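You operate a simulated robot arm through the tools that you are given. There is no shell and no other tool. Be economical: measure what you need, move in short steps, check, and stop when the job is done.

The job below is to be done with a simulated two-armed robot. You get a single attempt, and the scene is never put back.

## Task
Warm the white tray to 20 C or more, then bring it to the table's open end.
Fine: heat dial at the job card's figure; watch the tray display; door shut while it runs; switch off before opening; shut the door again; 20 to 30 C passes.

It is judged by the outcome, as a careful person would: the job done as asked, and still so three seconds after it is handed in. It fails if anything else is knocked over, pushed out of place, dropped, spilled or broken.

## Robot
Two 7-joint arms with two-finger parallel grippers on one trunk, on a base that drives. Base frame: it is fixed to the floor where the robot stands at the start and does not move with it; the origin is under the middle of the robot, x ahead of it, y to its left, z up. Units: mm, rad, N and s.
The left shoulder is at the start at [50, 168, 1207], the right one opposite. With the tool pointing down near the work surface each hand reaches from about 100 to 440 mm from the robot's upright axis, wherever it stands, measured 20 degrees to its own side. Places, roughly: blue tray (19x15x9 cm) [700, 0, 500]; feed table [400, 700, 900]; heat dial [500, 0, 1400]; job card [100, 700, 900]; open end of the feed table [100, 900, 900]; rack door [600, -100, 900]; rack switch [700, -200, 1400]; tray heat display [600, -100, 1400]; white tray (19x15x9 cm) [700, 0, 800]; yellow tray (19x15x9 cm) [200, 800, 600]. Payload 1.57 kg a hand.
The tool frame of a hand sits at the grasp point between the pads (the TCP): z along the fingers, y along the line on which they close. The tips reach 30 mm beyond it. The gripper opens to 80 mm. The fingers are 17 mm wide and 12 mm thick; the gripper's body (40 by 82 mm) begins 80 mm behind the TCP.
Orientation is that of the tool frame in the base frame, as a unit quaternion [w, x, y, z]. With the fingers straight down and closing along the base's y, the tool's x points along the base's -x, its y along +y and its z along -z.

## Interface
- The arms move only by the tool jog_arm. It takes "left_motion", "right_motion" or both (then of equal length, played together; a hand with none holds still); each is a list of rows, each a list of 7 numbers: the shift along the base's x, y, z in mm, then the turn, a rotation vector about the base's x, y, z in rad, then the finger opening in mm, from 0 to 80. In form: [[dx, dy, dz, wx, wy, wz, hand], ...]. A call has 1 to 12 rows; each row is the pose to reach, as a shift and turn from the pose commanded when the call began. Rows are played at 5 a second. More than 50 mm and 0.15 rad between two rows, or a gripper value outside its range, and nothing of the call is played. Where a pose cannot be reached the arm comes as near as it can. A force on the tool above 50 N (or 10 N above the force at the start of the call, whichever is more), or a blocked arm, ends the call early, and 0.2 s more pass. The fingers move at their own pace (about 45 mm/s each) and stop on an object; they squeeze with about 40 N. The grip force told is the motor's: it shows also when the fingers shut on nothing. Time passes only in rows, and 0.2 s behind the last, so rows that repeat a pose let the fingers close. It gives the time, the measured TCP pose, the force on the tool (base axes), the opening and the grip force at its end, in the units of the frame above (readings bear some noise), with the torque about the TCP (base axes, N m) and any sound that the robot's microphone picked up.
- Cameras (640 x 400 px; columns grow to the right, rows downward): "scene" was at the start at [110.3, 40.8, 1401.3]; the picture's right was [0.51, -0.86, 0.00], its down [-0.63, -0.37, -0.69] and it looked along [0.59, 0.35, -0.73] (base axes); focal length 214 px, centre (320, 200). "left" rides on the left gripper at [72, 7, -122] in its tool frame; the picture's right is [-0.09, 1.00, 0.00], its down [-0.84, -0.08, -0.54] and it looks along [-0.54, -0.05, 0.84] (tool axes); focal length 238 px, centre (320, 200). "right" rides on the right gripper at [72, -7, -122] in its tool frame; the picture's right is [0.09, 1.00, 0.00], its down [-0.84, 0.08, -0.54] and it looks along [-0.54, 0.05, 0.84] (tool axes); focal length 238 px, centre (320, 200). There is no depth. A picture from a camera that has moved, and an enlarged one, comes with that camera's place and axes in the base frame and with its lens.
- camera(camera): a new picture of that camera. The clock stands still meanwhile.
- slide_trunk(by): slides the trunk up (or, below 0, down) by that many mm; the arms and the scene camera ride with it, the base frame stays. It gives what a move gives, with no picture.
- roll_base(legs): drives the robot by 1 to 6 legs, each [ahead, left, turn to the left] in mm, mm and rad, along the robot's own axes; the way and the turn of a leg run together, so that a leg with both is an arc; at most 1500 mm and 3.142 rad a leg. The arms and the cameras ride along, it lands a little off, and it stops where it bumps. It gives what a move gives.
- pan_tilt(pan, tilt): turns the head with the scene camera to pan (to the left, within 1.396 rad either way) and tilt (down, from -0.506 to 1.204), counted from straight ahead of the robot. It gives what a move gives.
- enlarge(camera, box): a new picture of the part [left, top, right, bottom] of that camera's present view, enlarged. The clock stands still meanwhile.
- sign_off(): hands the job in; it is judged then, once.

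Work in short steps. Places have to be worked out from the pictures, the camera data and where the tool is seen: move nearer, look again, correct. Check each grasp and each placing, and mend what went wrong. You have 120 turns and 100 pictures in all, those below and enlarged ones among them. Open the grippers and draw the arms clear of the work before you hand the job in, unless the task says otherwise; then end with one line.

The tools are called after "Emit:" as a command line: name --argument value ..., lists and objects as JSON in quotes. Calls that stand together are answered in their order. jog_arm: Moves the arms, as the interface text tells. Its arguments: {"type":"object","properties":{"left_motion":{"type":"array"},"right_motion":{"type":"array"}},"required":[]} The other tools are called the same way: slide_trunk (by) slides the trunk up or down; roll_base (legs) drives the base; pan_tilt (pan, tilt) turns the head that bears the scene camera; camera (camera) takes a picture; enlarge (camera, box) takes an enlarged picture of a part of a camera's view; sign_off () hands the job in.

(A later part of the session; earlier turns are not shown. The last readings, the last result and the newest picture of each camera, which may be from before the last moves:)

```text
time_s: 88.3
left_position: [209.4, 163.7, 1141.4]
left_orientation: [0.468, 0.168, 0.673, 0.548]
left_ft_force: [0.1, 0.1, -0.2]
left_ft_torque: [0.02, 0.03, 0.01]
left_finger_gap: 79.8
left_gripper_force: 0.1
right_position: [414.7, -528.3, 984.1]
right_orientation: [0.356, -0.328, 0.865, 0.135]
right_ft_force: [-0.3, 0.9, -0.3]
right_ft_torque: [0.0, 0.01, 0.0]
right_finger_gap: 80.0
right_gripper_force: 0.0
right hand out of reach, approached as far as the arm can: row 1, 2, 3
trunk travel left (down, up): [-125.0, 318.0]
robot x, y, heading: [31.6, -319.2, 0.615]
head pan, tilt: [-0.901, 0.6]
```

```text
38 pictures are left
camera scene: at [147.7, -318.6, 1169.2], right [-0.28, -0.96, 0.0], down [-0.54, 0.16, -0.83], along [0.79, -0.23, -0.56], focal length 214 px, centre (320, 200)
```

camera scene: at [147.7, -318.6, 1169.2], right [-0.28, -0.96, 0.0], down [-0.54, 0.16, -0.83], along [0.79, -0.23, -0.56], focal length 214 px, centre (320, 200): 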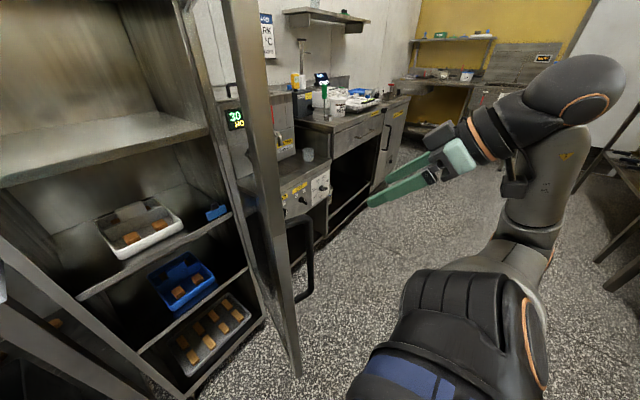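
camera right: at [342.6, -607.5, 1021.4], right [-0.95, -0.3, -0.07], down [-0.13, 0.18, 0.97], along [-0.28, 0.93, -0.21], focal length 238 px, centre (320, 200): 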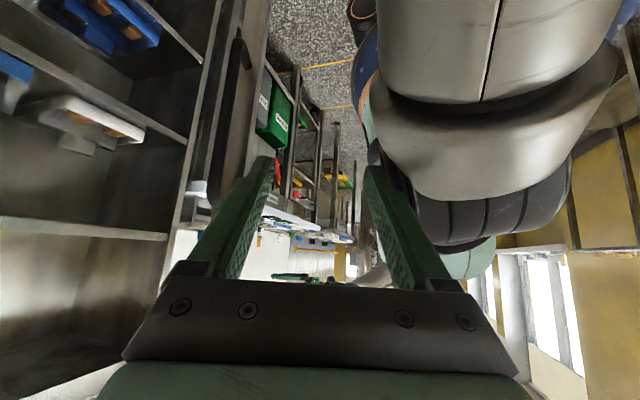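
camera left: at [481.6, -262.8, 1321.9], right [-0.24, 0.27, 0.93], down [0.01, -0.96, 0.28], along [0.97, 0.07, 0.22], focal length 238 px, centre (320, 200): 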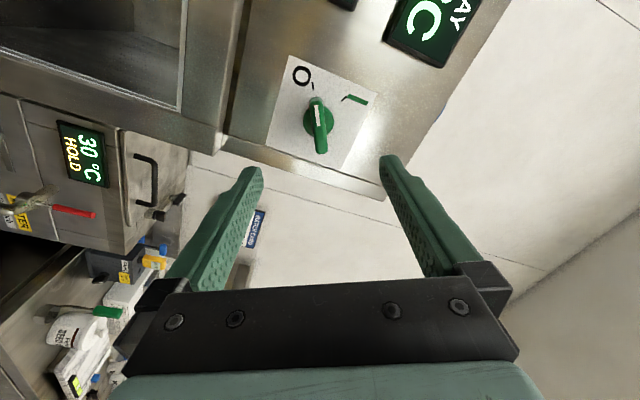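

Right hand is clear. To widen the door safely I will push its free stile with the left hand from inside; first I turn the left hand to forward-and-35°-down, which also suits the tray grasp.

Emit:
jog_arm --left_motion '[[14, -24, -22, -0.135, -0.017, 0.035, 60], [28, -49, -44, -0.27, -0.034, 0.07, 40], [42, -73, -66, -0.405, -0.051, 0.105, 20], [56, -98, -88, -0.54, -0.068, 0.14, 0], [70, -122, -110, -0.676, -0.084, 0.175, 0], [84, -147, -132, -0.811, -0.101, 0.21, 0], [98, -172, -155, -0.946, -0.118, 0.245, 0], [112, -196, -177, -1.081, -0.135, 0.28, 0], [126, -221, -200, -1.216, -0.152, 0.315, 0]]'

Emit:
roll_base --legs '[[-120, 0, 0]]'

Emit:
pan_tilt --pan -0.5 --tilt 0.5

Emit:
camera --camera "scene"

```text
time_s: 90.3
left_position: [336.9, -59.5, 943.0]
left_orientation: [0.438, -0.27, 0.846, 0.139]
left_ft_force: [0.0, -0.1, 0.2]
left_ft_torque: [-0.03, 0.0, 0.01]
left_finger_gap: 0.0
left_gripper_force: 21.3
right_position: [413.9, -526.2, 985.3]
right_orientation: [0.356, -0.328, 0.864, 0.136]
right_ft_force: [0.4, 0.8, -0.4]
right_ft_torque: [-0.02, -0.01, 0.02]
right_finger_gap: 79.9
right_gripper_force: 0.0
trunk travel left (down, up): [-125.0, 318.0]
robot x, y, heading: [28.7, -318.1, 0.613]
head pan, tilt: [-0.901, 0.6]
```

```text
time_s: 91.5
left_position: [235.5, -129.1, 944.2]
left_orientation: [0.44, -0.267, 0.846, 0.139]
left_ft_force: [-0.7, 0.0, 0.2]
left_ft_torque: [0.0, 0.01, -0.01]
left_finger_gap: 0.0
left_gripper_force: 20.7
right_position: [314.6, -597.6, 984.5]
right_orientation: [0.356, -0.329, 0.864, 0.136]
right_ft_force: [-0.8, 0.6, 0.4]
right_ft_torque: [-0.03, -0.02, 0.01]
right_finger_gap: 80.0
right_gripper_force: 0.1
trunk travel left (down, up): [-125.0, 318.0]
robot x, y, heading: [-73.7, -386.8, 0.612]
head pan, tilt: [-0.901, 0.6]
```

```text
time_s: 92.4
left_position: [234.9, -129.2, 943.5]
left_orientation: [0.439, -0.268, 0.846, 0.14]
left_ft_force: [0.2, 0.0, 0.3]
left_ft_torque: [-0.02, 0.0, 0.02]
left_finger_gap: 0.1
left_gripper_force: 21.4
right_position: [314.4, -597.3, 984.0]
right_orientation: [0.356, -0.329, 0.864, 0.136]
right_ft_force: [-0.6, 0.0, -0.4]
right_ft_torque: [-0.01, -0.01, 0.0]
right_finger_gap: 79.8
right_gripper_force: 0.1
trunk travel left (down, up): [-125.0, 318.0]
robot x, y, heading: [-71.5, -385.0, 0.614]
head pan, tilt: [-0.499, 0.499]
```

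```text
37 pictures are left
camera scene: at [53.4, -353.6, 1178.3], right [0.11, -0.99, 0.0], down [-0.48, -0.05, -0.88], along [0.87, 0.1, -0.48], focal length 214 px, centre (320, 200)
```

scene: 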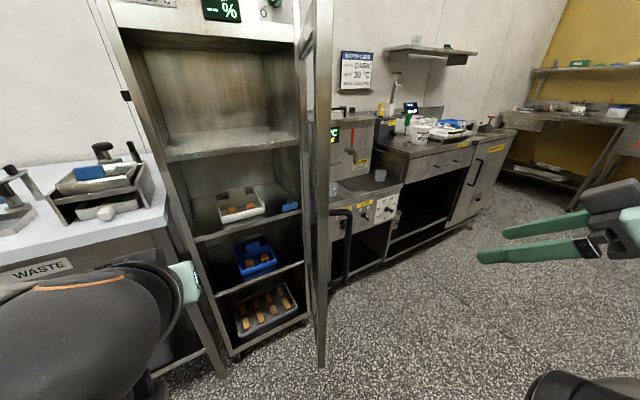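

Door tip is at (F88, L-453); my left fingers are at F≈117–140, L-241, inside it. I drive the base right to nudge the door wider open.

Emit:
roll_base --legs '[[0, -360, 0]]'

Emit:
camera --camera "scene"

```text
time_s: 94.7
left_position: [438.6, -416.2, 943.8]
left_orientation: [0.439, -0.27, 0.846, 0.14]
left_ft_force: [-0.2, -0.2, -0.3]
left_ft_torque: [0.01, 0.02, 0.05]
left_finger_gap: 0.1
left_gripper_force: 21.2
right_position: [518.7, -885.0, 984.1]
right_orientation: [0.356, -0.329, 0.864, 0.136]
right_ft_force: [-0.9, -0.6, -0.3]
right_ft_torque: [0.0, 0.04, -0.01]
right_finger_gap: 80.1
right_gripper_force: 0.1
trunk travel left (down, up): [-125.0, 318.0]
robot x, y, heading: [132.4, -675.9, 0.615]
head pan, tilt: [-0.499, 0.499]
```

```text
36 pictures are left
camera scene: at [256.7, -641.8, 1178.3], right [0.12, -0.99, 0.0], down [-0.48, -0.06, -0.88], along [0.87, 0.1, -0.48], focal length 214 px, centre (320, 200)
```

scene: 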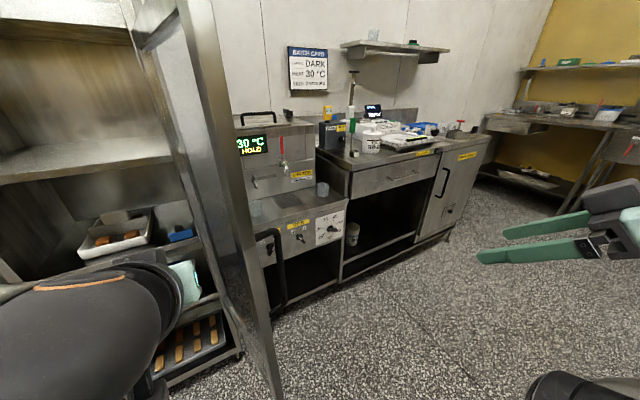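

The door now stands about 90°+ open. I'll take the tray with the right hand, its shoulder in line with the tray: drive left 400 mm (staying back), then set both arms.

Emit:
roll_base --legs '[[0, 400, 0]]'

Emit:
pan_tilt --pan -0.3 --tilt 0.5

Emit:
camera --camera "scene"

```text
time_s: 97.2
left_position: [205.2, -86.4, 943.8]
left_orientation: [0.438, -0.27, 0.846, 0.141]
left_ft_force: [0.1, 0.0, -0.3]
left_ft_torque: [0.04, 0.0, -0.01]
left_finger_gap: 0.1
left_gripper_force: 21.2
right_position: [285.8, -554.4, 984.5]
right_orientation: [0.356, -0.33, 0.864, 0.136]
right_ft_force: [0.9, -0.4, -0.5]
right_ft_torque: [-0.01, -0.01, 0.0]
right_finger_gap: 80.2
right_gripper_force: 0.1
trunk travel left (down, up): [-125.0, 318.0]
robot x, y, heading: [-97.5, -347.6, 0.617]
head pan, tilt: [-0.499, 0.499]
```

```text
time_s: 97.9
left_position: [204.7, -86.9, 943.2]
left_orientation: [0.439, -0.27, 0.845, 0.141]
left_ft_force: [-0.2, 0.9, 1.3]
left_ft_torque: [0.02, -0.01, -0.04]
left_finger_gap: 0.3
left_gripper_force: 20.8
right_position: [284.6, -553.8, 984.1]
right_orientation: [0.356, -0.33, 0.864, 0.137]
right_ft_force: [-0.7, -0.3, 0.7]
right_ft_torque: [-0.01, 0.02, 0.01]
right_finger_gap: 80.2
right_gripper_force: 0.0
trunk travel left (down, up): [-125.0, 318.0]
robot x, y, heading: [-102.3, -343.6, 0.617]
head pan, tilt: [-0.3, 0.499]
```

```text
35 pictures are left
camera scene: at [19.4, -294.2, 1178.3], right [0.31, -0.95, 0.0], down [-0.46, -0.15, -0.88], along [0.83, 0.27, -0.48], focal length 214 px, centre (320, 200)
```

scene: 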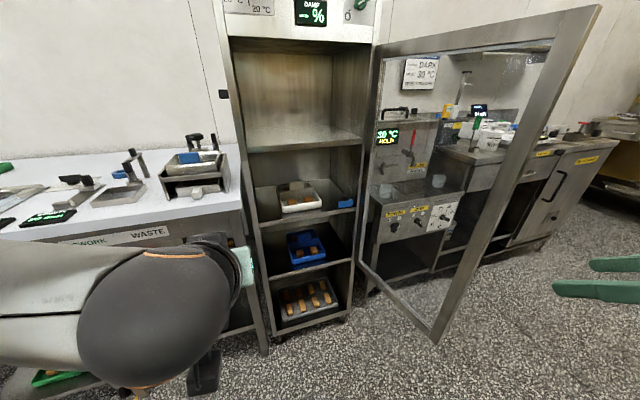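

The door is wide open (~105°). I move the left hand aside and bring the right hand inside the doorway in line with the tray (F≈119, L-385, z 935), pitched 35° down.

Emit:
jog_arm --left_motion '[[-14, 20, 12, 0, 0, 0, 40], [-29, 41, 25, 0, 0, 0, 40], [-43, 61, 37, 0, 0, 0, 40], [-58, 82, 50, 0, 0, 0, 40], [-72, 102, 62, 0, 0, 0, 40], [-87, 122, 75, 0, 0, 0, 40], [-101, 143, 87, 0, 0, 0, 40], [-115, 163, 100, 0, 0, 0, 40]]' --right_motion '[[4, 39, -6, 0.014, -0.017, -0.014, 80], [9, 77, -12, 0.028, -0.035, -0.028, 80], [13, 116, -18, 0.042, -0.052, -0.043, 80], [17, 154, -24, 0.056, -0.07, -0.057, 80], [22, 193, -30, 0.07, -0.087, -0.071, 80], [26, 232, -37, 0.084, -0.104, -0.086, 80], [31, 270, -43, 0.098, -0.122, -0.1, 80], [35, 309, -49, 0.112, -0.139, -0.114, 80]]'

Emit:
camera --camera "right"

```text
time_s: 99.7
left_position: [90.7, 78.2, 1043.4]
left_orientation: [0.439, -0.27, 0.845, 0.142]
left_ft_force: [0.4, -0.6, -0.6]
left_ft_torque: [-0.04, 0.06, 0.06]
left_finger_gap: 40.0
left_gripper_force: 0.0
right_position: [320.0, -243.4, 935.1]
right_orientation: [0.44, -0.268, 0.845, 0.141]
right_ft_force: [-0.1, -0.4, 0.7]
right_ft_torque: [0.01, -0.01, 0.04]
right_finger_gap: 80.1
right_gripper_force: 0.1
right hand out of reach, approached as far as the arm can: row 2, 3, 4, 5, 6, 7
trunk travel left (down, up): [-125.0, 318.0]
robot x, y, heading: [-101.4, -344.5, 0.62]
head pan, tilt: [-0.3, 0.499]
```

```text
34 pictures are left
camera right: at [207.6, -332.0, 947.0], right [-0.62, 0.78, -0.07], down [-0.01, 0.08, 1.0], along [0.79, 0.62, -0.04], focal length 238 px, centre (320, 200)
```

right: 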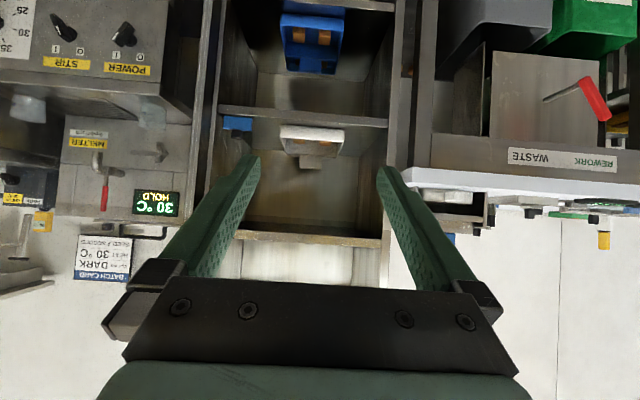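

The tab is centred between the fingers in view. I drive ahead 250 mm, then measure again.

Emit:
roll_base --legs '[[250, 0, 0]]'

Emit:
camera --camera "right"

Emit:
camera --camera "scene"

```text
time_s: 101.5
left_position: [294.9, 219.0, 1044.7]
left_orientation: [0.439, -0.268, 0.846, 0.139]
left_ft_force: [0.2, -0.3, -0.5]
left_ft_torque: [0.0, 0.0, -0.04]
left_finger_gap: 40.0
left_gripper_force: 0.1
right_position: [522.2, -102.1, 936.4]
right_orientation: [0.44, -0.267, 0.846, 0.14]
right_ft_force: [0.7, 0.3, -0.6]
right_ft_torque: [0.0, -0.01, -0.02]
right_finger_gap: 80.2
right_gripper_force: 0.0
trunk travel left (down, up): [-125.0, 318.0]
robot x, y, heading: [103.0, -204.8, 0.609]
head pan, tilt: [-0.3, 0.499]
```

```text
33 pictures are left
camera right: at [409.9, -191.3, 947.2], right [-0.61, 0.79, -0.07], down [-0.01, 0.08, 1.0], along [0.79, 0.61, -0.04], focal length 238 px, centre (320, 200)
```

right: 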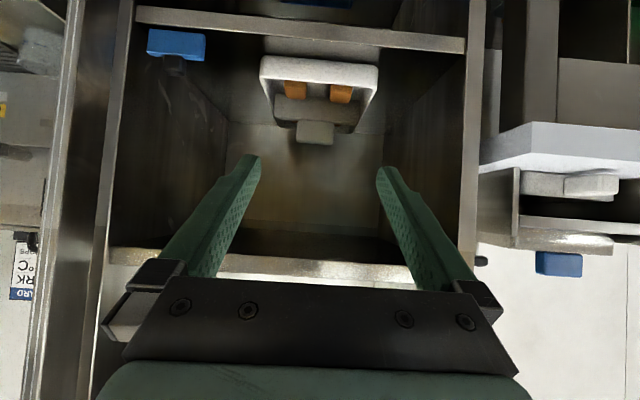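

```text
32 pictures are left
camera scene: at [221.9, -152.2, 1178.3], right [0.31, -0.95, 0.0], down [-0.46, -0.15, -0.88], along [0.84, 0.27, -0.48], focal length 214 px, centre (320, 200)
```

scene: 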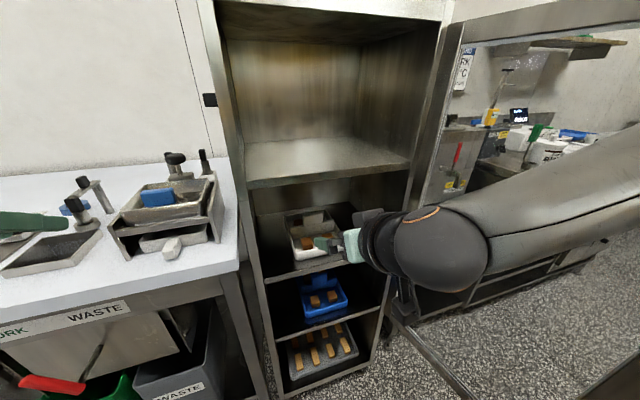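

Re-triangulated tab: F≈600–620, L≈-390, top z≈840. I drive 60 mm closer and then advance along the tool axis to F≈540, z≈880 for another look.

Emit:
roll_base --legs '[[60, 0, 0]]'

Emit:
jog_arm --right_motion '[[33, 16, -18, 0, 0, 0, 80], [65, 32, -37, 0, 0, 0, 80], [95, 61, -55, 0, 0, 0, 80]]'

Emit:
camera --camera "right"

Emit:
camera --camera "scene"

```text
time_s: 102.5
left_position: [343.9, 251.3, 1043.4]
left_orientation: [0.439, -0.268, 0.846, 0.14]
left_ft_force: [-0.3, 0.7, 0.2]
left_ft_torque: [0.0, 0.01, -0.03]
left_finger_gap: 39.9
left_gripper_force: 0.0
right_position: [570.5, -70.6, 936.4]
right_orientation: [0.44, -0.266, 0.846, 0.14]
right_ft_force: [-0.3, -0.3, -0.6]
right_ft_torque: [0.0, 0.01, 0.03]
right_finger_gap: 80.0
right_gripper_force: 0.1
trunk travel left (down, up): [-125.0, 318.0]
robot x, y, heading: [152.9, -168.6, 0.611]
head pan, tilt: [-0.3, 0.499]
```

```text
time_s: 103.3
left_position: [344.4, 251.7, 1044.0]
left_orientation: [0.44, -0.267, 0.846, 0.139]
left_ft_force: [0.2, -0.2, 0.1]
left_ft_torque: [0.0, -0.02, -0.02]
left_finger_gap: 40.2
left_gripper_force: 0.1
right_position: [668.4, -12.2, 881.1]
right_orientation: [0.44, -0.266, 0.846, 0.139]
right_ft_force: [-0.1, 0.1, -0.4]
right_ft_torque: [0.02, 0.0, 0.01]
right_finger_gap: 80.2
right_gripper_force: 0.1
trunk travel left (down, up): [-125.0, 318.0]
robot x, y, heading: [151.3, -168.5, 0.608]
head pan, tilt: [-0.3, 0.499]
```

```text
31 pictures are left
camera right: at [555.1, -98.4, 891.6], right [-0.61, 0.79, -0.07], down [-0.01, 0.08, 1.0], along [0.79, 0.61, -0.04], focal length 238 px, centre (320, 200)
```

right: 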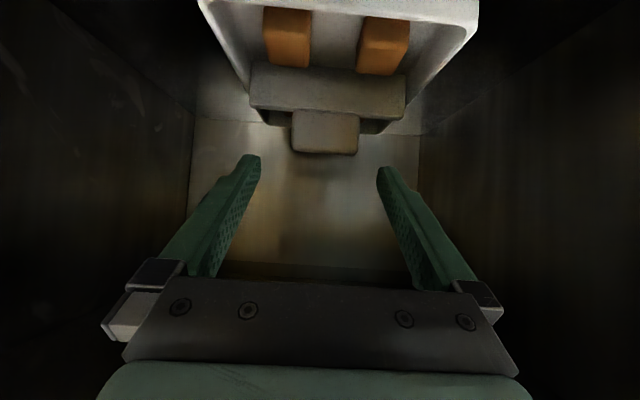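

```text
30 pictures are left
camera scene: at [270.8, -118.1, 1178.3], right [0.31, -0.95, 0.0], down [-0.46, -0.15, -0.88], along [0.84, 0.27, -0.48], focal length 214 px, centre (320, 200)
```

scene: 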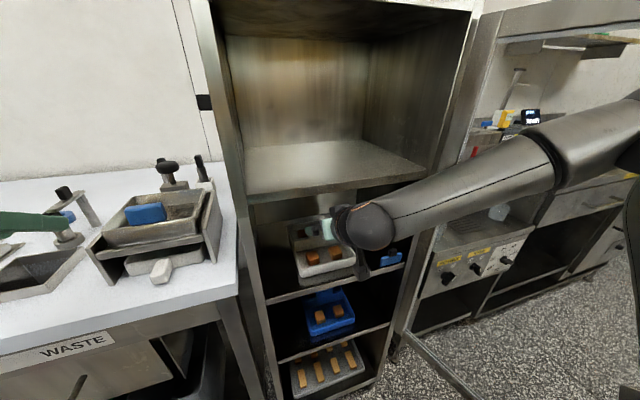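

Consistent fix now: tab front at F≈590, z 809–845, L≈-392, 54 mm wide. I advance to F≈598, z≈838 and close on its sides.

Emit:
jog_arm --right_motion '[[23, 19, -21, 0, 0, 0, 80], [47, 38, -43, 0, 0, 0, 80], [47, 38, -43, 0, 0, 0, 60], [47, 38, -43, 0, 0, 0, 40], [47, 38, -43, 0, 0, 0, 20], [47, 38, -43, 0, 0, 0, 20]]'

Emit:
camera --camera "right"

```text
time_s: 104.7
left_position: [344.9, 251.2, 1044.4]
left_orientation: [0.439, -0.268, 0.846, 0.139]
left_ft_force: [0.3, -0.3, -0.1]
left_ft_torque: [-0.01, -0.02, -0.03]
left_finger_gap: 40.0
left_gripper_force: 0.0
right_position: [714.4, 25.8, 837.6]
right_orientation: [0.441, -0.266, 0.846, 0.14]
right_ft_force: [0.7, -0.4, -0.2]
right_ft_torque: [0.22, -0.34, 0.03]
right_finger_gap: 59.8
right_gripper_force: 38.3
trunk travel left (down, up): [-125.0, 318.0]
robot x, y, heading: [150.5, -170.2, 0.608]
head pan, tilt: [-0.3, 0.499]
```

```text
29 pictures are left
camera right: at [600.7, -60.7, 849.5], right [-0.61, 0.79, -0.07], down [-0.01, 0.08, 1.0], along [0.79, 0.61, -0.04], focal length 238 px, centre (320, 200)
```

right: 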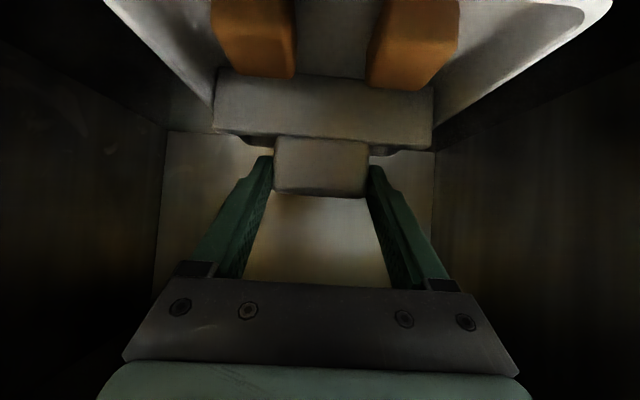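

Gripped (gap 59.8, 38 N). I lift 18 mm and check that it holds level.

Emit:
jog_arm --right_motion '[[0, 0, 6, 0, 0, 0, 10], [0, 0, 12, 0, 0, 0, 10], [0, 0, 18, 0, 0, 0, 10], [0, 0, 18, 0, 0, 0, 10]]'

Emit:
camera --camera "right"

Emit:
enlarge --camera "scene" --box '[240, 180, 420, 300]'

```text
time_s: 105.7
left_position: [343.9, 251.4, 1044.7]
left_orientation: [0.44, -0.268, 0.846, 0.139]
left_ft_force: [0.5, -0.4, 0.3]
left_ft_torque: [-0.03, -0.03, 0.01]
left_finger_gap: 40.3
left_gripper_force: 0.1
right_position: [714.0, 28.9, 855.7]
right_orientation: [0.44, -0.265, 0.847, 0.139]
right_ft_force: [1.1, 0.1, -3.6]
right_ft_torque: [-0.04, 0.0, -0.03]
right_finger_gap: 59.5
right_gripper_force: 40.0
trunk travel left (down, up): [-125.0, 318.0]
robot x, y, heading: [152.1, -168.9, 0.612]
head pan, tilt: [-0.3, 0.499]
```

```text
28 pictures are left
camera right: at [600.6, -58.8, 867.0], right [-0.61, 0.79, -0.07], down [-0.01, 0.08, 1.0], along [0.79, 0.61, -0.04], focal length 238 px, centre (320, 200)
```

right: 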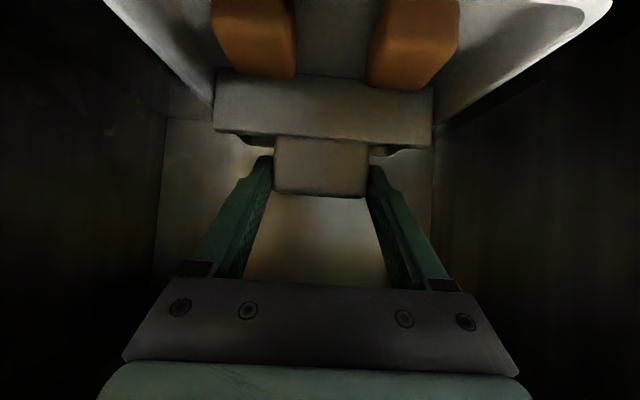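

```text
3.33 times, centred on (330, 240) of scene
camera zoom: at [271.0, -118.1, 1178.2], right [0.31, -0.95, 0.0], down [-0.46, -0.15, -0.88], along [0.84, 0.27, -0.48], focal length 715 px, centre (287, 67)
```

zoom: 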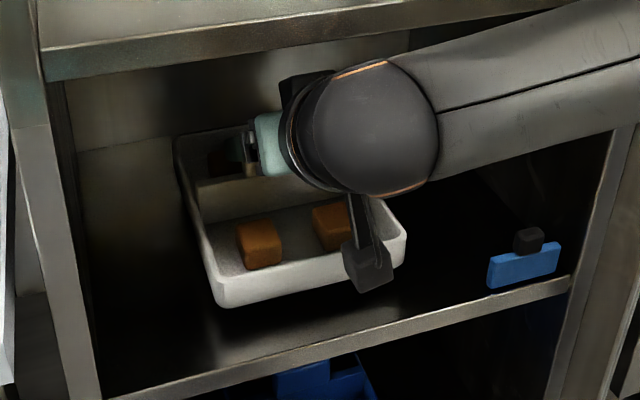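

Tray is lifted level (≈3.6 N). I back the base straight out of the rack.

Emit:
roll_base --legs '[[-400, 0, 0]]'

Emit:
pan_tilt --pan -0.4 --tilt 0.5

Emit:
camera --camera "scene"

```text
time_s: 108.2
left_position: [16.7, 23.8, 1043.8]
left_orientation: [0.439, -0.267, 0.846, 0.14]
left_ft_force: [0.2, -0.6, -0.2]
left_ft_torque: [-0.02, 0.03, -0.02]
left_finger_gap: 40.0
left_gripper_force: 0.1
right_position: [385.4, -201.7, 855.5]
right_orientation: [0.44, -0.266, 0.847, 0.139]
right_ft_force: [0.3, 0.5, -2.7]
right_ft_torque: [0.01, 0.02, 0.02]
right_finger_gap: 59.5
right_gripper_force: 40.3
trunk travel left (down, up): [-125.0, 318.0]
robot x, y, heading: [-179.4, -397.0, 0.608]
head pan, tilt: [-0.3, 0.499]
```

```text
time_s: 108.9
left_position: [16.6, 21.4, 1043.8]
left_orientation: [0.44, -0.268, 0.846, 0.14]
left_ft_force: [0.4, 0.1, 0.0]
left_ft_torque: [0.03, 0.0, 0.0]
left_finger_gap: 40.0
left_gripper_force: 0.0
right_position: [385.6, -200.7, 856.4]
right_orientation: [0.44, -0.265, 0.847, 0.138]
right_ft_force: [-0.8, 0.8, -3.3]
right_ft_torque: [-0.03, 0.01, 0.0]
right_finger_gap: 59.6
right_gripper_force: 40.5
trunk travel left (down, up): [-125.0, 318.0]
robot x, y, heading: [-175.1, -394.6, 0.613]
head pan, tilt: [-0.4, 0.499]
```

```text
26 pictures are left
camera scene: at [-54.8, -356.3, 1178.2], right [0.21, -0.98, 0.0], down [-0.47, -0.1, -0.88], along [0.86, 0.18, -0.48], focal length 214 px, centre (320, 200)
```

scene: 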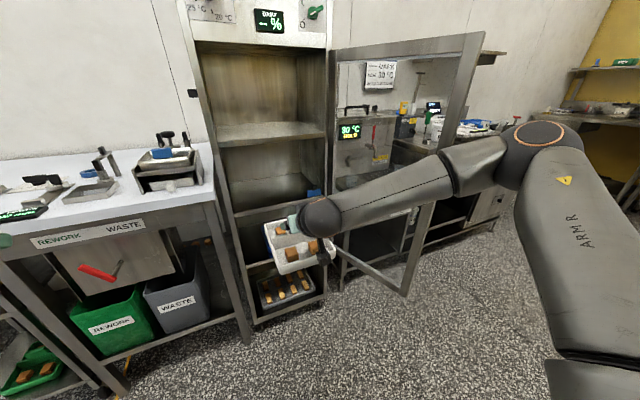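

Tray is clear of the rack. Table top ≈855, front edge F≈435, and the free spot at the open end is about F≈665, L≈705. I raise the trunk 160 mm and drive left along the table, then look.

Emit:
slide_trunk --by 160

Emit:
roll_base --legs '[[0, 1060, 0], [160, 0, 0]]'

Emit:
pan_tilt --pan -0.1 --tilt 0.55

Emit:
camera --camera "scene"

```text
time_s: 110.7
left_position: [16.0, 23.0, 1203.0]
left_orientation: [0.44, -0.267, 0.846, 0.139]
left_ft_force: [-0.4, -0.1, -0.5]
left_ft_torque: [0.01, 0.02, 0.0]
left_finger_gap: 40.1
left_gripper_force: 0.1
right_position: [384.7, -202.1, 1014.2]
right_orientation: [0.439, -0.266, 0.847, 0.139]
right_ft_force: [-0.4, -0.2, -4.0]
right_ft_torque: [-0.05, 0.08, 0.0]
right_finger_gap: 59.5
right_gripper_force: 39.6
trunk travel left (down, up): [-285.0, 158.0]
robot x, y, heading: [-177.2, -396.6, 0.615]
head pan, tilt: [-0.4, 0.499]
```

```text
time_s: 117.2
left_position: [-462.7, 985.1, 1203.3]
left_orientation: [0.439, -0.267, 0.847, 0.139]
left_ft_force: [-0.2, 0.3, -0.8]
left_ft_torque: [0.0, -0.03, -0.01]
left_finger_gap: 40.2
left_gripper_force: 0.0
right_position: [-95.3, 759.2, 1015.4]
right_orientation: [0.438, -0.267, 0.847, 0.14]
right_ft_force: [0.3, 0.1, -4.6]
right_ft_torque: [-0.04, 0.03, -0.01]
right_finger_gap: 59.6
right_gripper_force: 39.7
trunk travel left (down, up): [-285.0, 158.0]
robot x, y, heading: [-658.6, 561.2, 0.607]
head pan, tilt: [-0.4, 0.499]
```

```text
time_s: 118.0
left_position: [-461.8, 984.0, 1204.3]
left_orientation: [0.44, -0.266, 0.847, 0.138]
left_ft_force: [-0.7, -0.1, 0.2]
left_ft_torque: [0.0, 0.01, -0.03]
left_finger_gap: 39.9
left_gripper_force: 0.1
right_position: [-94.2, 759.5, 1015.9]
right_orientation: [0.44, -0.266, 0.847, 0.139]
right_ft_force: [-0.8, 0.0, -2.7]
right_ft_torque: [0.04, 0.02, -0.01]
right_finger_gap: 59.5
right_gripper_force: 39.4
trunk travel left (down, up): [-285.0, 158.0]
robot x, y, heading: [-660.2, 561.9, 0.605]
head pan, tilt: [-0.099, 0.55]
```

```text
25 pictures are left
camera scene: at [-546.3, 630.2, 1333.7], right [0.49, -0.87, 0.0], down [-0.46, -0.25, -0.85], along [0.74, 0.41, -0.52], focal length 214 px, centre (320, 200)
```

scene: 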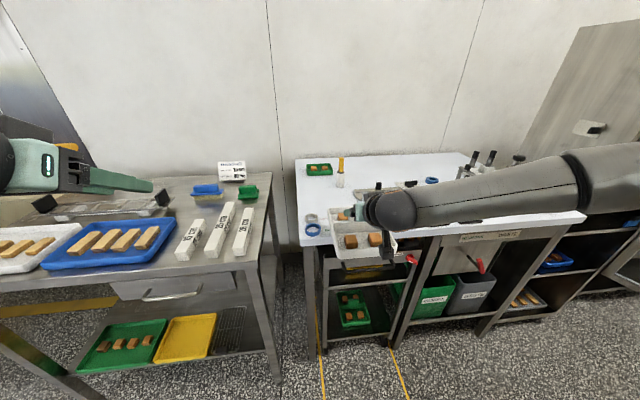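

The robot is before the open end. I enlarge that corner to locate the free area precisely.

Emit:
enlarge --camera "scene" --box '[280, 140, 440, 260]'

```text
3.33 times, centred on (360, 200) of scene
camera zoom: at [-546.3, 630.2, 1333.7], right [0.49, -0.87, 0.0], down [-0.46, -0.25, -0.85], along [0.74, 0.41, -0.52], focal length 715 px, centre (187, 200)
```

zoom: 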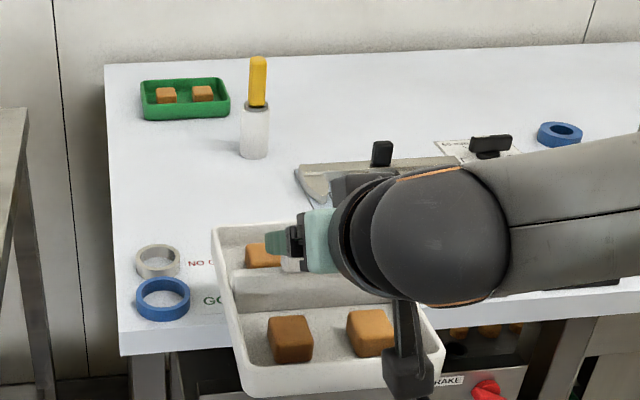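

Free area: L 600–835, F 600–930 apart from the jar (F814, L633) and the gauge rings (F<590). I aim for tray centre F≈703, L≈743. I drive ahead 240 mm first.

Emit:
roll_base --legs '[[240, 0, 0]]'

Emit:
camera --camera "scene"

```text
time_s: 119.8
left_position: [-265.9, 1119.6, 1203.1]
left_orientation: [0.44, -0.266, 0.847, 0.139]
left_ft_force: [0.0, -0.7, -0.3]
left_ft_torque: [-0.01, 0.01, -0.01]
left_finger_gap: 39.9
left_gripper_force: 0.0
right_position: [101.8, 895.5, 1015.4]
right_orientation: [0.44, -0.264, 0.847, 0.138]
right_ft_force: [-0.5, -0.6, -3.5]
right_ft_torque: [0.01, 0.01, -0.01]
right_finger_gap: 59.4
right_gripper_force: 40.2
trunk travel left (down, up): [-285.0, 158.0]
robot x, y, heading: [-464.8, 695.8, 0.606]
head pan, tilt: [-0.099, 0.55]
```

```text
23 pictures are left
camera scene: at [-349.4, 766.7, 1333.6], right [0.48, -0.87, 0.0], down [-0.46, -0.25, -0.85], along [0.75, 0.41, -0.52], focal length 214 px, centre (320, 200)
```

scene: 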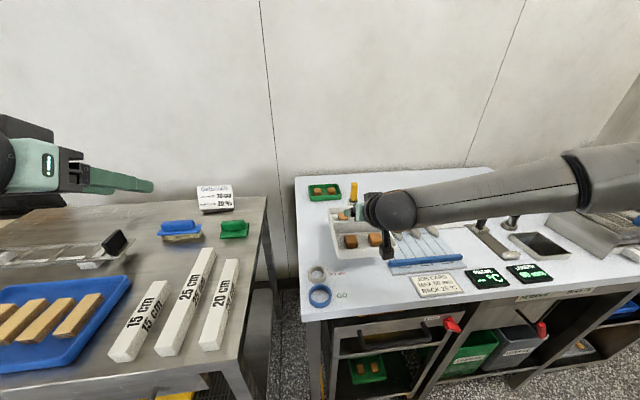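

TCP is at F601, L672; I move left 72 mm, then forward 102 mm above the table.

Emit:
jog_arm --right_motion '[[-21, 29, 0, 0, 0, 0, 10], [-42, 59, 0, 0, 0, 0, 10], [-14, 79, 0, 0, 0, 0, 10], [14, 98, 0, 0, 0, 0, 10], [42, 118, 0, 0, 0, 0, 10]]'

Emit:
enlarge --camera "scene" --box '[280, 160, 440, 320]'

```text
time_s: 121.0
left_position: [-265.7, 1119.6, 1204.3]
left_orientation: [0.44, -0.266, 0.847, 0.138]
left_ft_force: [-0.2, -0.1, 0.5]
left_ft_torque: [0.06, 0.02, 0.02]
left_finger_gap: 40.0
left_gripper_force: 0.0
right_position: [137.0, 929.9, 1032.0]
right_orientation: [0.44, -0.265, 0.847, 0.138]
right_ft_force: [-1.2, -0.2, -3.7]
right_ft_torque: [-0.01, 0.02, -0.02]
right_finger_gap: 59.4
right_gripper_force: 39.6
right hand out of reach, approached as far as the arm can: row 2, 3, 4, 5
trunk travel left (down, up): [-285.0, 158.0]
robot x, y, heading: [-463.3, 697.7, 0.607]
head pan, tilt: [-0.099, 0.55]
```

```text
2.50 times, centred on (360, 240) of scene
camera zoom: at [-349.9, 766.3, 1333.7], right [0.48, -0.87, 0.0], down [-0.46, -0.25, -0.85], along [0.75, 0.41, -0.52], focal length 536 px, centre (220, 100)
```

zoom: 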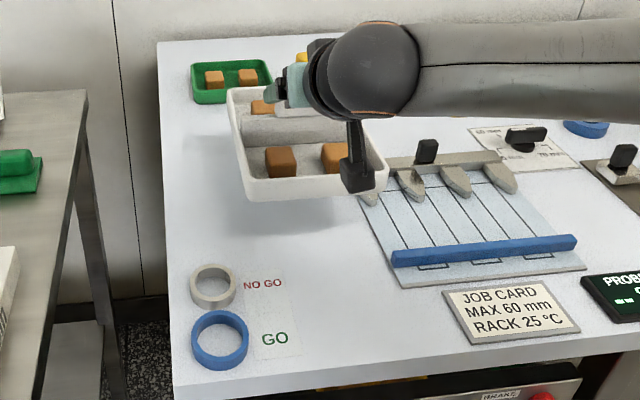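

The arm is at its reach limit (TCP F649, L680). I reset the command to a reachable pose and drive the base 58 mm ahead and 60 mm left instead (base radius ≈270, so it stays clear).

Emit:
jog_arm --right_motion '[[-7, -44, 2, 0, 0, 0, 10], [-14, -88, 5, 0, 0, 0, 10]]'

Emit:
roll_base --legs '[[0, 60, 0], [58, 0, 0]]'

Emit:
enlarge --camera "scene" --box '[280, 160, 440, 320]'

```text
time_s: 121.6
left_position: [-266.6, 1119.5, 1204.1]
left_orientation: [0.439, -0.266, 0.847, 0.139]
left_ft_force: [-0.9, -0.3, 0.5]
left_ft_torque: [-0.01, 0.0, 0.02]
left_finger_gap: 39.9
left_gripper_force: 0.1
right_position: [120.0, 844.0, 1038.6]
right_orientation: [0.439, -0.264, 0.848, 0.139]
right_ft_force: [-0.7, 0.1, -2.7]
right_ft_torque: [-0.01, 0.02, 0.03]
right_finger_gap: 59.5
right_gripper_force: 40.3
trunk travel left (down, up): [-285.0, 158.0]
robot x, y, heading: [-463.8, 697.3, 0.604]
head pan, tilt: [-0.099, 0.55]
```

```text
time_s: 123.1
left_position: [-253.0, 1202.5, 1203.7]
left_orientation: [0.44, -0.265, 0.847, 0.138]
left_ft_force: [-0.2, -0.2, 0.4]
left_ft_torque: [-0.02, 0.01, 0.0]
left_finger_gap: 40.1
left_gripper_force: 0.1
right_position: [132.9, 926.1, 1037.9]
right_orientation: [0.439, -0.264, 0.848, 0.137]
right_ft_force: [1.3, -0.6, -3.7]
right_ft_torque: [-0.03, 0.03, 0.0]
right_finger_gap: 59.6
right_gripper_force: 40.0
trunk travel left (down, up): [-285.0, 158.0]
robot x, y, heading: [-452.3, 780.8, 0.604]
head pan, tilt: [-0.099, 0.55]
```

```text
2.50 times, centred on (360, 240) of scene
camera zoom: at [-337.2, 848.9, 1333.5], right [0.48, -0.87, 0.0], down [-0.46, -0.25, -0.85], along [0.75, 0.41, -0.52], focal length 536 px, centre (220, 100)
```

zoom: 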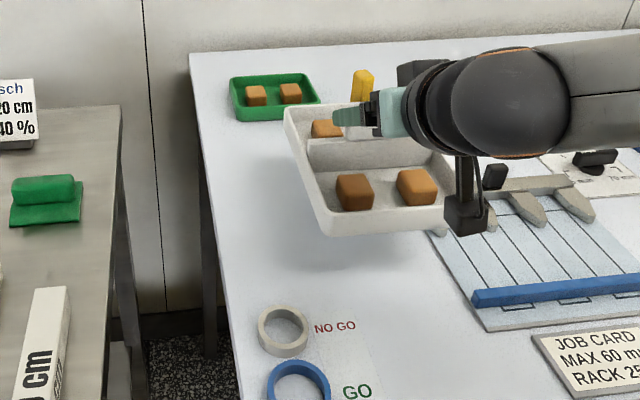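

The tray is at F644, L679. I move it left 63 mm and forward 52 mm with the arm, now within reach.

Emit:
jog_arm --right_motion '[[-18, 26, 0, 0, 0, 0, 10], [-30, 52, 0, 0, 0, 0, 10], [-12, 67, 0, 0, 0, 0, 10], [6, 81, 0, 0, 0, 0, 10]]'

Emit:
enlarge --camera "scene" --box '[280, 160, 440, 320]'

```text
time_s: 124.1
left_position: [-253.5, 1202.4, 1203.9]
left_orientation: [0.44, -0.265, 0.847, 0.138]
left_ft_force: [-0.1, 1.0, 1.0]
left_ft_torque: [-0.03, -0.02, 0.02]
left_finger_gap: 40.1
left_gripper_force: 0.1
right_position: [138.5, 1007.1, 1038.1]
right_orientation: [0.439, -0.265, 0.848, 0.138]
right_ft_force: [-0.4, -0.9, -3.5]
right_ft_torque: [-0.04, 0.05, 0.02]
right_finger_gap: 59.3
right_gripper_force: 39.9
trunk travel left (down, up): [-285.0, 158.0]
robot x, y, heading: [-454.8, 783.2, 0.606]
head pan, tilt: [-0.099, 0.55]
```

```text
2.50 times, centred on (360, 240) of scene
camera zoom: at [-337.6, 848.6, 1333.6], right [0.48, -0.87, 0.0], down [-0.46, -0.25, -0.85], along [0.75, 0.41, -0.52], focal length 536 px, centre (220, 100)
```

zoom: 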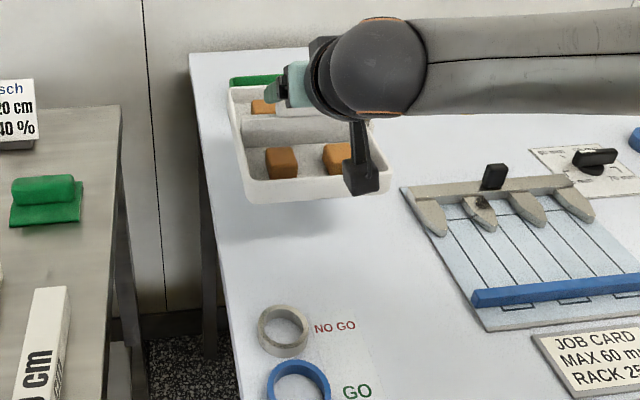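

Tray sits above the free spot (F695, L742), bottom about 100 mm above the table. I lower with the trunk 85 mm so the arm pose stays the same.

Emit:
slide_trunk --by -85

Emit:
enlarge --camera "scene" --box '[280, 100, 480, 260]'

```text
time_s: 125.0
left_position: [-257.9, 1200.9, 1134.3]
left_orientation: [0.441, -0.265, 0.846, 0.139]
left_ft_force: [-0.7, -0.6, -0.5]
left_ft_torque: [-0.04, 0.0, -0.02]
left_finger_gap: 40.2
left_gripper_force: 0.0
right_position: [135.2, 1016.0, 991.5]
right_orientation: [0.458, -0.27, 0.834, 0.15]
right_ft_force: [-4.4, 2.9, 13.2]
right_ft_torque: [-0.44, -1.29, 0.1]
right_finger_gap: 65.7
right_gripper_force: 39.5
trunk travel left (down, up): [-216.0, 227.0]
robot x, y, heading: [-453.2, 782.5, 0.606]
head pan, tilt: [-0.099, 0.55]
stopped: the force on the tool passed its limit (the readings are from after the stop); the commanded pose is now the measured one
```

```text
2.50 times, centred on (380, 180) of scene
camera zoom: at [-340.2, 848.1, 1263.7], right [0.49, -0.87, 0.0], down [-0.46, -0.25, -0.85], along [0.75, 0.41, -0.52], focal length 536 px, centre (170, 250)
```

zoom: 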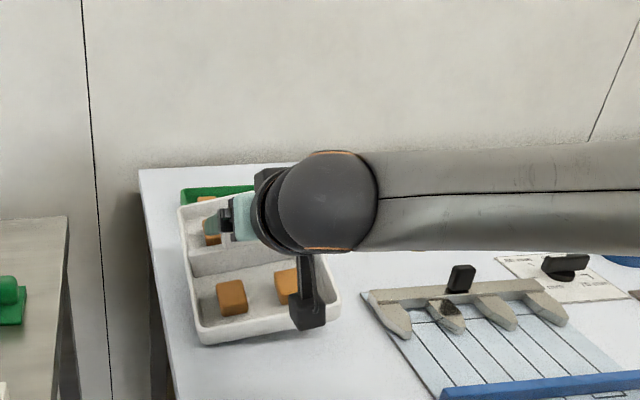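

Contact came early at z 991, so the table is nearer z≈905 and my fixes scale accordingly — the jar would be near F720, L654, close to the tray's right edge. I look with the right camera before doing anything.

Emit:
camera --camera "right"

Emit:
enlarge --camera "scene" --box '[330, 150, 430, 250]'

```text
18 pictures are left
camera right: at [23.3, 925.7, 995.3], right [-0.62, 0.78, -0.07], down [-0.05, 0.05, 1.0], along [0.78, 0.63, 0.01], focal length 238 px, centre (320, 200)
```

right: 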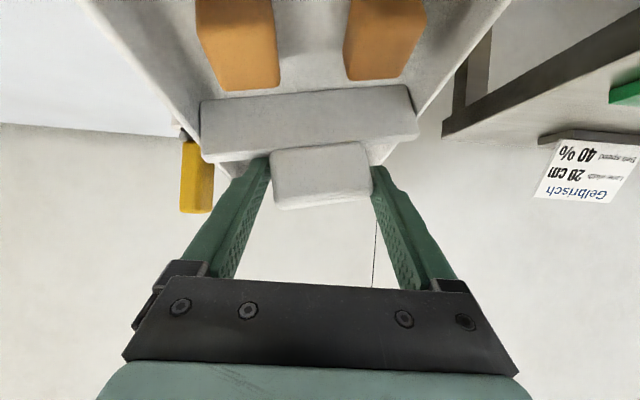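

```text
4.00 times, centred on (380, 200) of scene
camera zoom: at [-340.2, 848.1, 1263.7], right [0.49, -0.87, 0.0], down [-0.46, -0.25, -0.85], along [0.75, 0.41, -0.52], focal length 858 px, centre (80, 200)
```

zoom: 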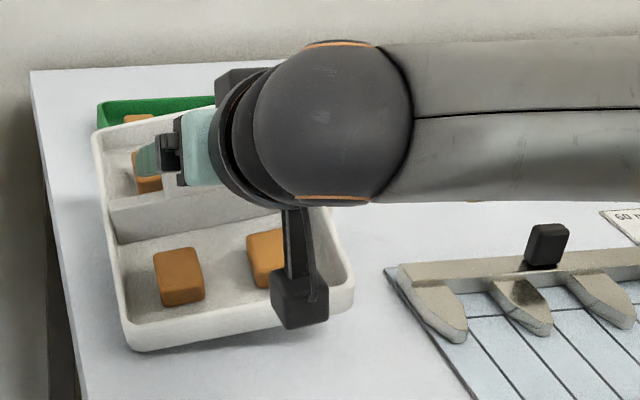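

The brush jar is still upright, just outside the tray's right wall. With the table at z≈905 there is room nearer me (rings end at F≈521), so I lift gently 40 mm and restore the hand's tilt.

Emit:
jog_arm --right_motion '[[0, 0, 12, 0, 0, 0, 10], [0, 0, 25, -0.014, 0.018, -0.009, 10], [0, 0, 40, -0.028, 0.037, -0.018, 10]]'

Emit:
camera --camera "right"

```text
time_s: 125.8
left_position: [-254.7, 1202.0, 1134.5]
left_orientation: [0.44, -0.266, 0.846, 0.139]
left_ft_force: [-0.3, 0.2, -0.3]
left_ft_torque: [0.0, 0.02, -0.03]
left_finger_gap: 39.9
left_gripper_force: 0.2
right_position: [137.9, 1013.8, 1023.2]
right_orientation: [0.432, -0.263, 0.851, 0.137]
right_ft_force: [-1.9, 0.8, -4.3]
right_ft_torque: [-0.02, -0.01, -0.06]
right_finger_gap: 59.4
right_gripper_force: 39.4
trunk travel left (down, up): [-216.0, 227.0]
robot x, y, heading: [-451.2, 779.5, 0.611]
head pan, tilt: [-0.099, 0.55]
```

```text
16 pictures are left
camera right: at [24.5, 927.8, 1037.5], right [-0.61, 0.79, -0.07], down [0.0, 0.09, 1.0], along [0.79, 0.61, -0.06], focal length 238 px, centre (320, 200)
```

right: 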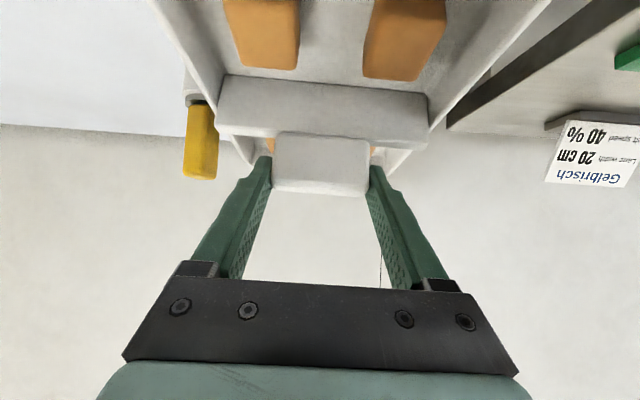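

The tray is back square in the grip and the jar stands upright. I draw the tray 64 mm toward the front edge.

Emit:
jog_arm --right_motion '[[-25, -19, 0, 0, 0, 0, 10], [-51, -38, 0, 0, 0, 0, 10], [-51, -38, -12, 0, 0, 0, 10], [-51, -38, -12, 0, 0, 0, 10]]'

Emit:
camera --camera "scene"

```text
time_s: 126.8
left_position: [-255.0, 1202.2, 1133.5]
left_orientation: [0.439, -0.266, 0.847, 0.139]
left_ft_force: [0.3, 0.2, 0.2]
left_ft_torque: [0.01, 0.03, 0.02]
left_finger_gap: 39.9
left_gripper_force: 0.1
right_position: [87.1, 974.3, 1012.0]
right_orientation: [0.435, -0.263, 0.851, 0.136]
right_ft_force: [-0.9, 0.1, -4.1]
right_ft_torque: [-0.02, 0.08, -0.02]
right_finger_gap: 59.5
right_gripper_force: 39.8
trunk travel left (down, up): [-216.0, 227.0]
robot x, y, heading: [-454.1, 786.5, 0.608]
head pan, tilt: [-0.099, 0.55]
```

```text
15 pictures are left
camera scene: at [-338.3, 848.7, 1264.2], right [0.49, -0.87, 0.0], down [-0.46, -0.25, -0.85], along [0.75, 0.41, -0.52], focal length 214 px, centre (320, 200)
```

scene: 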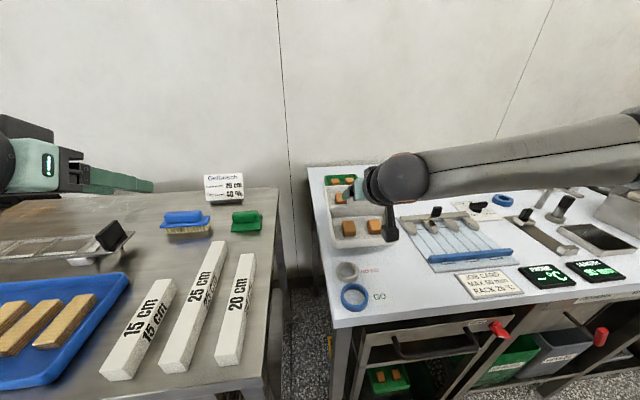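

I enlarge to judge the gap between the tray front and the NO GO ring.

Emit:
enlarge --camera "scene" --box '[310, 170, 430, 310]'

```text
2.86 times, centred on (370, 240) of scene
camera zoom: at [-338.3, 848.7, 1264.2], right [0.49, -0.87, 0.0], down [-0.46, -0.25, -0.85], along [0.75, 0.41, -0.52], focal length 613 px, centre (177, 86)
```

zoom: 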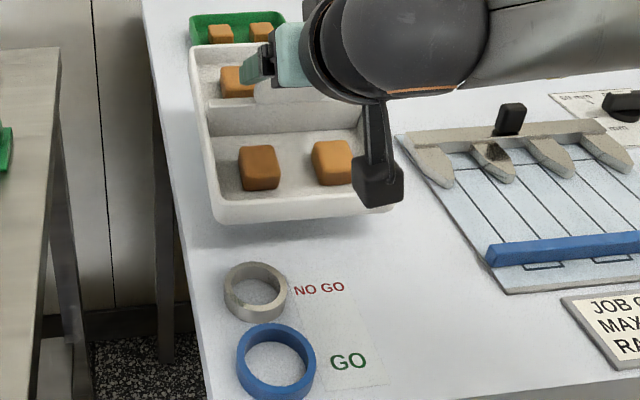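

There is about 12 mm of gap to the ring even after lowering. I nudge forward 5 mm and lower 16 mm, watching the force.

Emit:
jog_arm --right_motion '[[4, 3, -5, 0, 0, 0, 10], [4, 3, -10, 0, 0, 0, 10], [4, 3, -16, 0, 0, 0, 10], [4, 3, -16, 0, 0, 0, 10]]'

```text
time_s: 127.8
left_position: [-255.4, 1201.7, 1134.8]
left_orientation: [0.44, -0.265, 0.846, 0.139]
left_ft_force: [-0.1, -0.3, -0.1]
left_ft_torque: [0.02, 0.01, 0.0]
left_finger_gap: 40.1
left_gripper_force: 0.2
right_position: [89.8, 977.9, 996.7]
right_orientation: [0.435, -0.263, 0.85, 0.137]
right_ft_force: [0.3, -0.6, -3.8]
right_ft_torque: [-0.03, 0.07, -0.01]
right_finger_gap: 59.7
right_gripper_force: 39.9
trunk travel left (down, up): [-216.0, 227.0]
robot x, y, heading: [-452.0, 782.6, 0.604]
head pan, tilt: [-0.099, 0.55]
```

Still hanging free (−3.8 N). I lower another 10 mm in small steps.

Emit:
jog_arm --right_motion '[[0, 0, -3, 0, 0, 0, 10], [0, 0, -6, 0, 0, 0, 10], [0, 0, -10, 0, 0, 0, 10]]'

Emit:
enlarge --camera "scene" --box '[310, 170, 430, 310]'

```text
time_s: 128.6
left_position: [-254.6, 1202.3, 1134.6]
left_orientation: [0.439, -0.267, 0.847, 0.139]
left_ft_force: [0.2, -0.5, 0.2]
left_ft_torque: [0.02, 0.01, 0.0]
left_finger_gap: 39.9
left_gripper_force: 0.0
right_position: [88.4, 978.6, 987.6]
right_orientation: [0.435, -0.264, 0.85, 0.137]
right_ft_force: [-0.1, -0.6, -3.4]
right_ft_torque: [-0.05, 0.05, 0.0]
right_finger_gap: 59.4
right_gripper_force: 40.2
trunk travel left (down, up): [-216.0, 227.0]
robot x, y, heading: [-455.3, 779.7, 0.604]
head pan, tilt: [-0.099, 0.55]
```

```text
2.86 times, centred on (370, 240) of scene
camera zoom: at [-338.3, 848.7, 1264.2], right [0.49, -0.87, 0.0], down [-0.46, -0.25, -0.85], along [0.75, 0.41, -0.52], focal length 613 px, centre (177, 86)
```

zoom: 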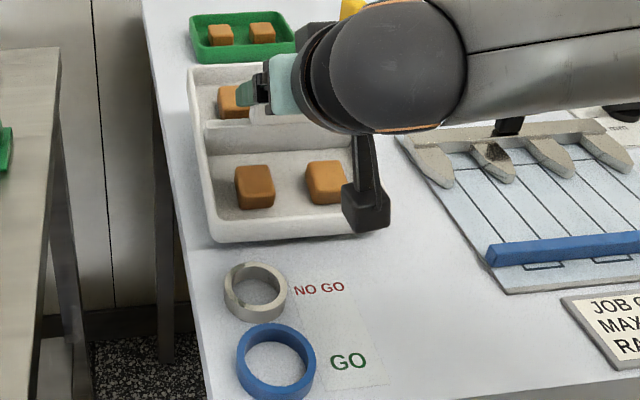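

Still no contact; the shadow gap is small. I lower 10 mm more in 2 mm steps.

Emit:
jog_arm --right_motion '[[0, 0, -2, 0, 0, 0, 10], [0, 0, -4, 0, 0, 0, 10], [0, 0, -6, 0, 0, 0, 10], [0, 0, -8, 0, 0, 0, 10], [0, 0, -10, 0, 0, 0, 10]]'

```text
time_s: 129.8
left_position: [-255.4, 1201.1, 1134.4]
left_orientation: [0.44, -0.265, 0.847, 0.138]
left_ft_force: [-0.3, -0.4, 0.2]
left_ft_torque: [0.01, -0.04, 0.0]
left_finger_gap: 39.9
left_gripper_force: 0.0
right_position: [90.0, 979.0, 979.3]
right_orientation: [0.437, -0.263, 0.849, 0.137]
right_ft_force: [0.1, -0.1, 2.5]
right_ft_torque: [-0.71, 0.14, 0.02]
right_finger_gap: 59.3
right_gripper_force: 40.1
trunk travel left (down, up): [-216.0, 227.0]
robot x, y, heading: [-452.7, 781.4, 0.602]
head pan, tilt: [-0.099, 0.55]
```

Contact: the tray carries on the table (force reversed to +2.5 N). I open the fingers fully and check before withdrawing.

Emit:
jog_arm --right_motion '[[0, 0, -1, 0, 0, 0, 62], [0, 0, -1, 0, 0, 0, 70], [0, 0, -1, 0, 0, 0, 80], [0, 0, -1, 0, 0, 0, 80]]'

Emit:
camera --camera "right"

```text
time_s: 130.8
left_position: [-255.7, 1202.0, 1135.4]
left_orientation: [0.44, -0.266, 0.847, 0.138]
left_ft_force: [0.6, 0.3, 0.7]
left_ft_torque: [0.01, 0.02, -0.02]
left_finger_gap: 39.8
left_gripper_force: 0.1
right_position: [90.3, 977.0, 977.6]
right_orientation: [0.434, -0.262, 0.851, 0.136]
right_ft_force: [-0.1, 0.0, -0.5]
right_ft_torque: [0.0, -0.01, 0.02]
right_finger_gap: 80.1
right_gripper_force: 0.1
trunk travel left (down, up): [-216.0, 227.0]
robot x, y, heading: [-450.4, 779.6, 0.608]
head pan, tilt: [-0.099, 0.55]
```

```text
12 pictures are left
camera right: at [-23.3, 892.0, 989.5], right [-0.61, 0.79, -0.07], down [0.0, 0.09, 1.0], along [0.79, 0.61, -0.05], focal length 238 px, centre (320, 200)
```

right: 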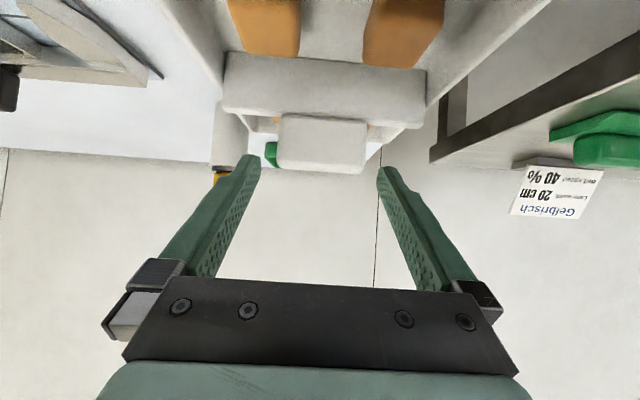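

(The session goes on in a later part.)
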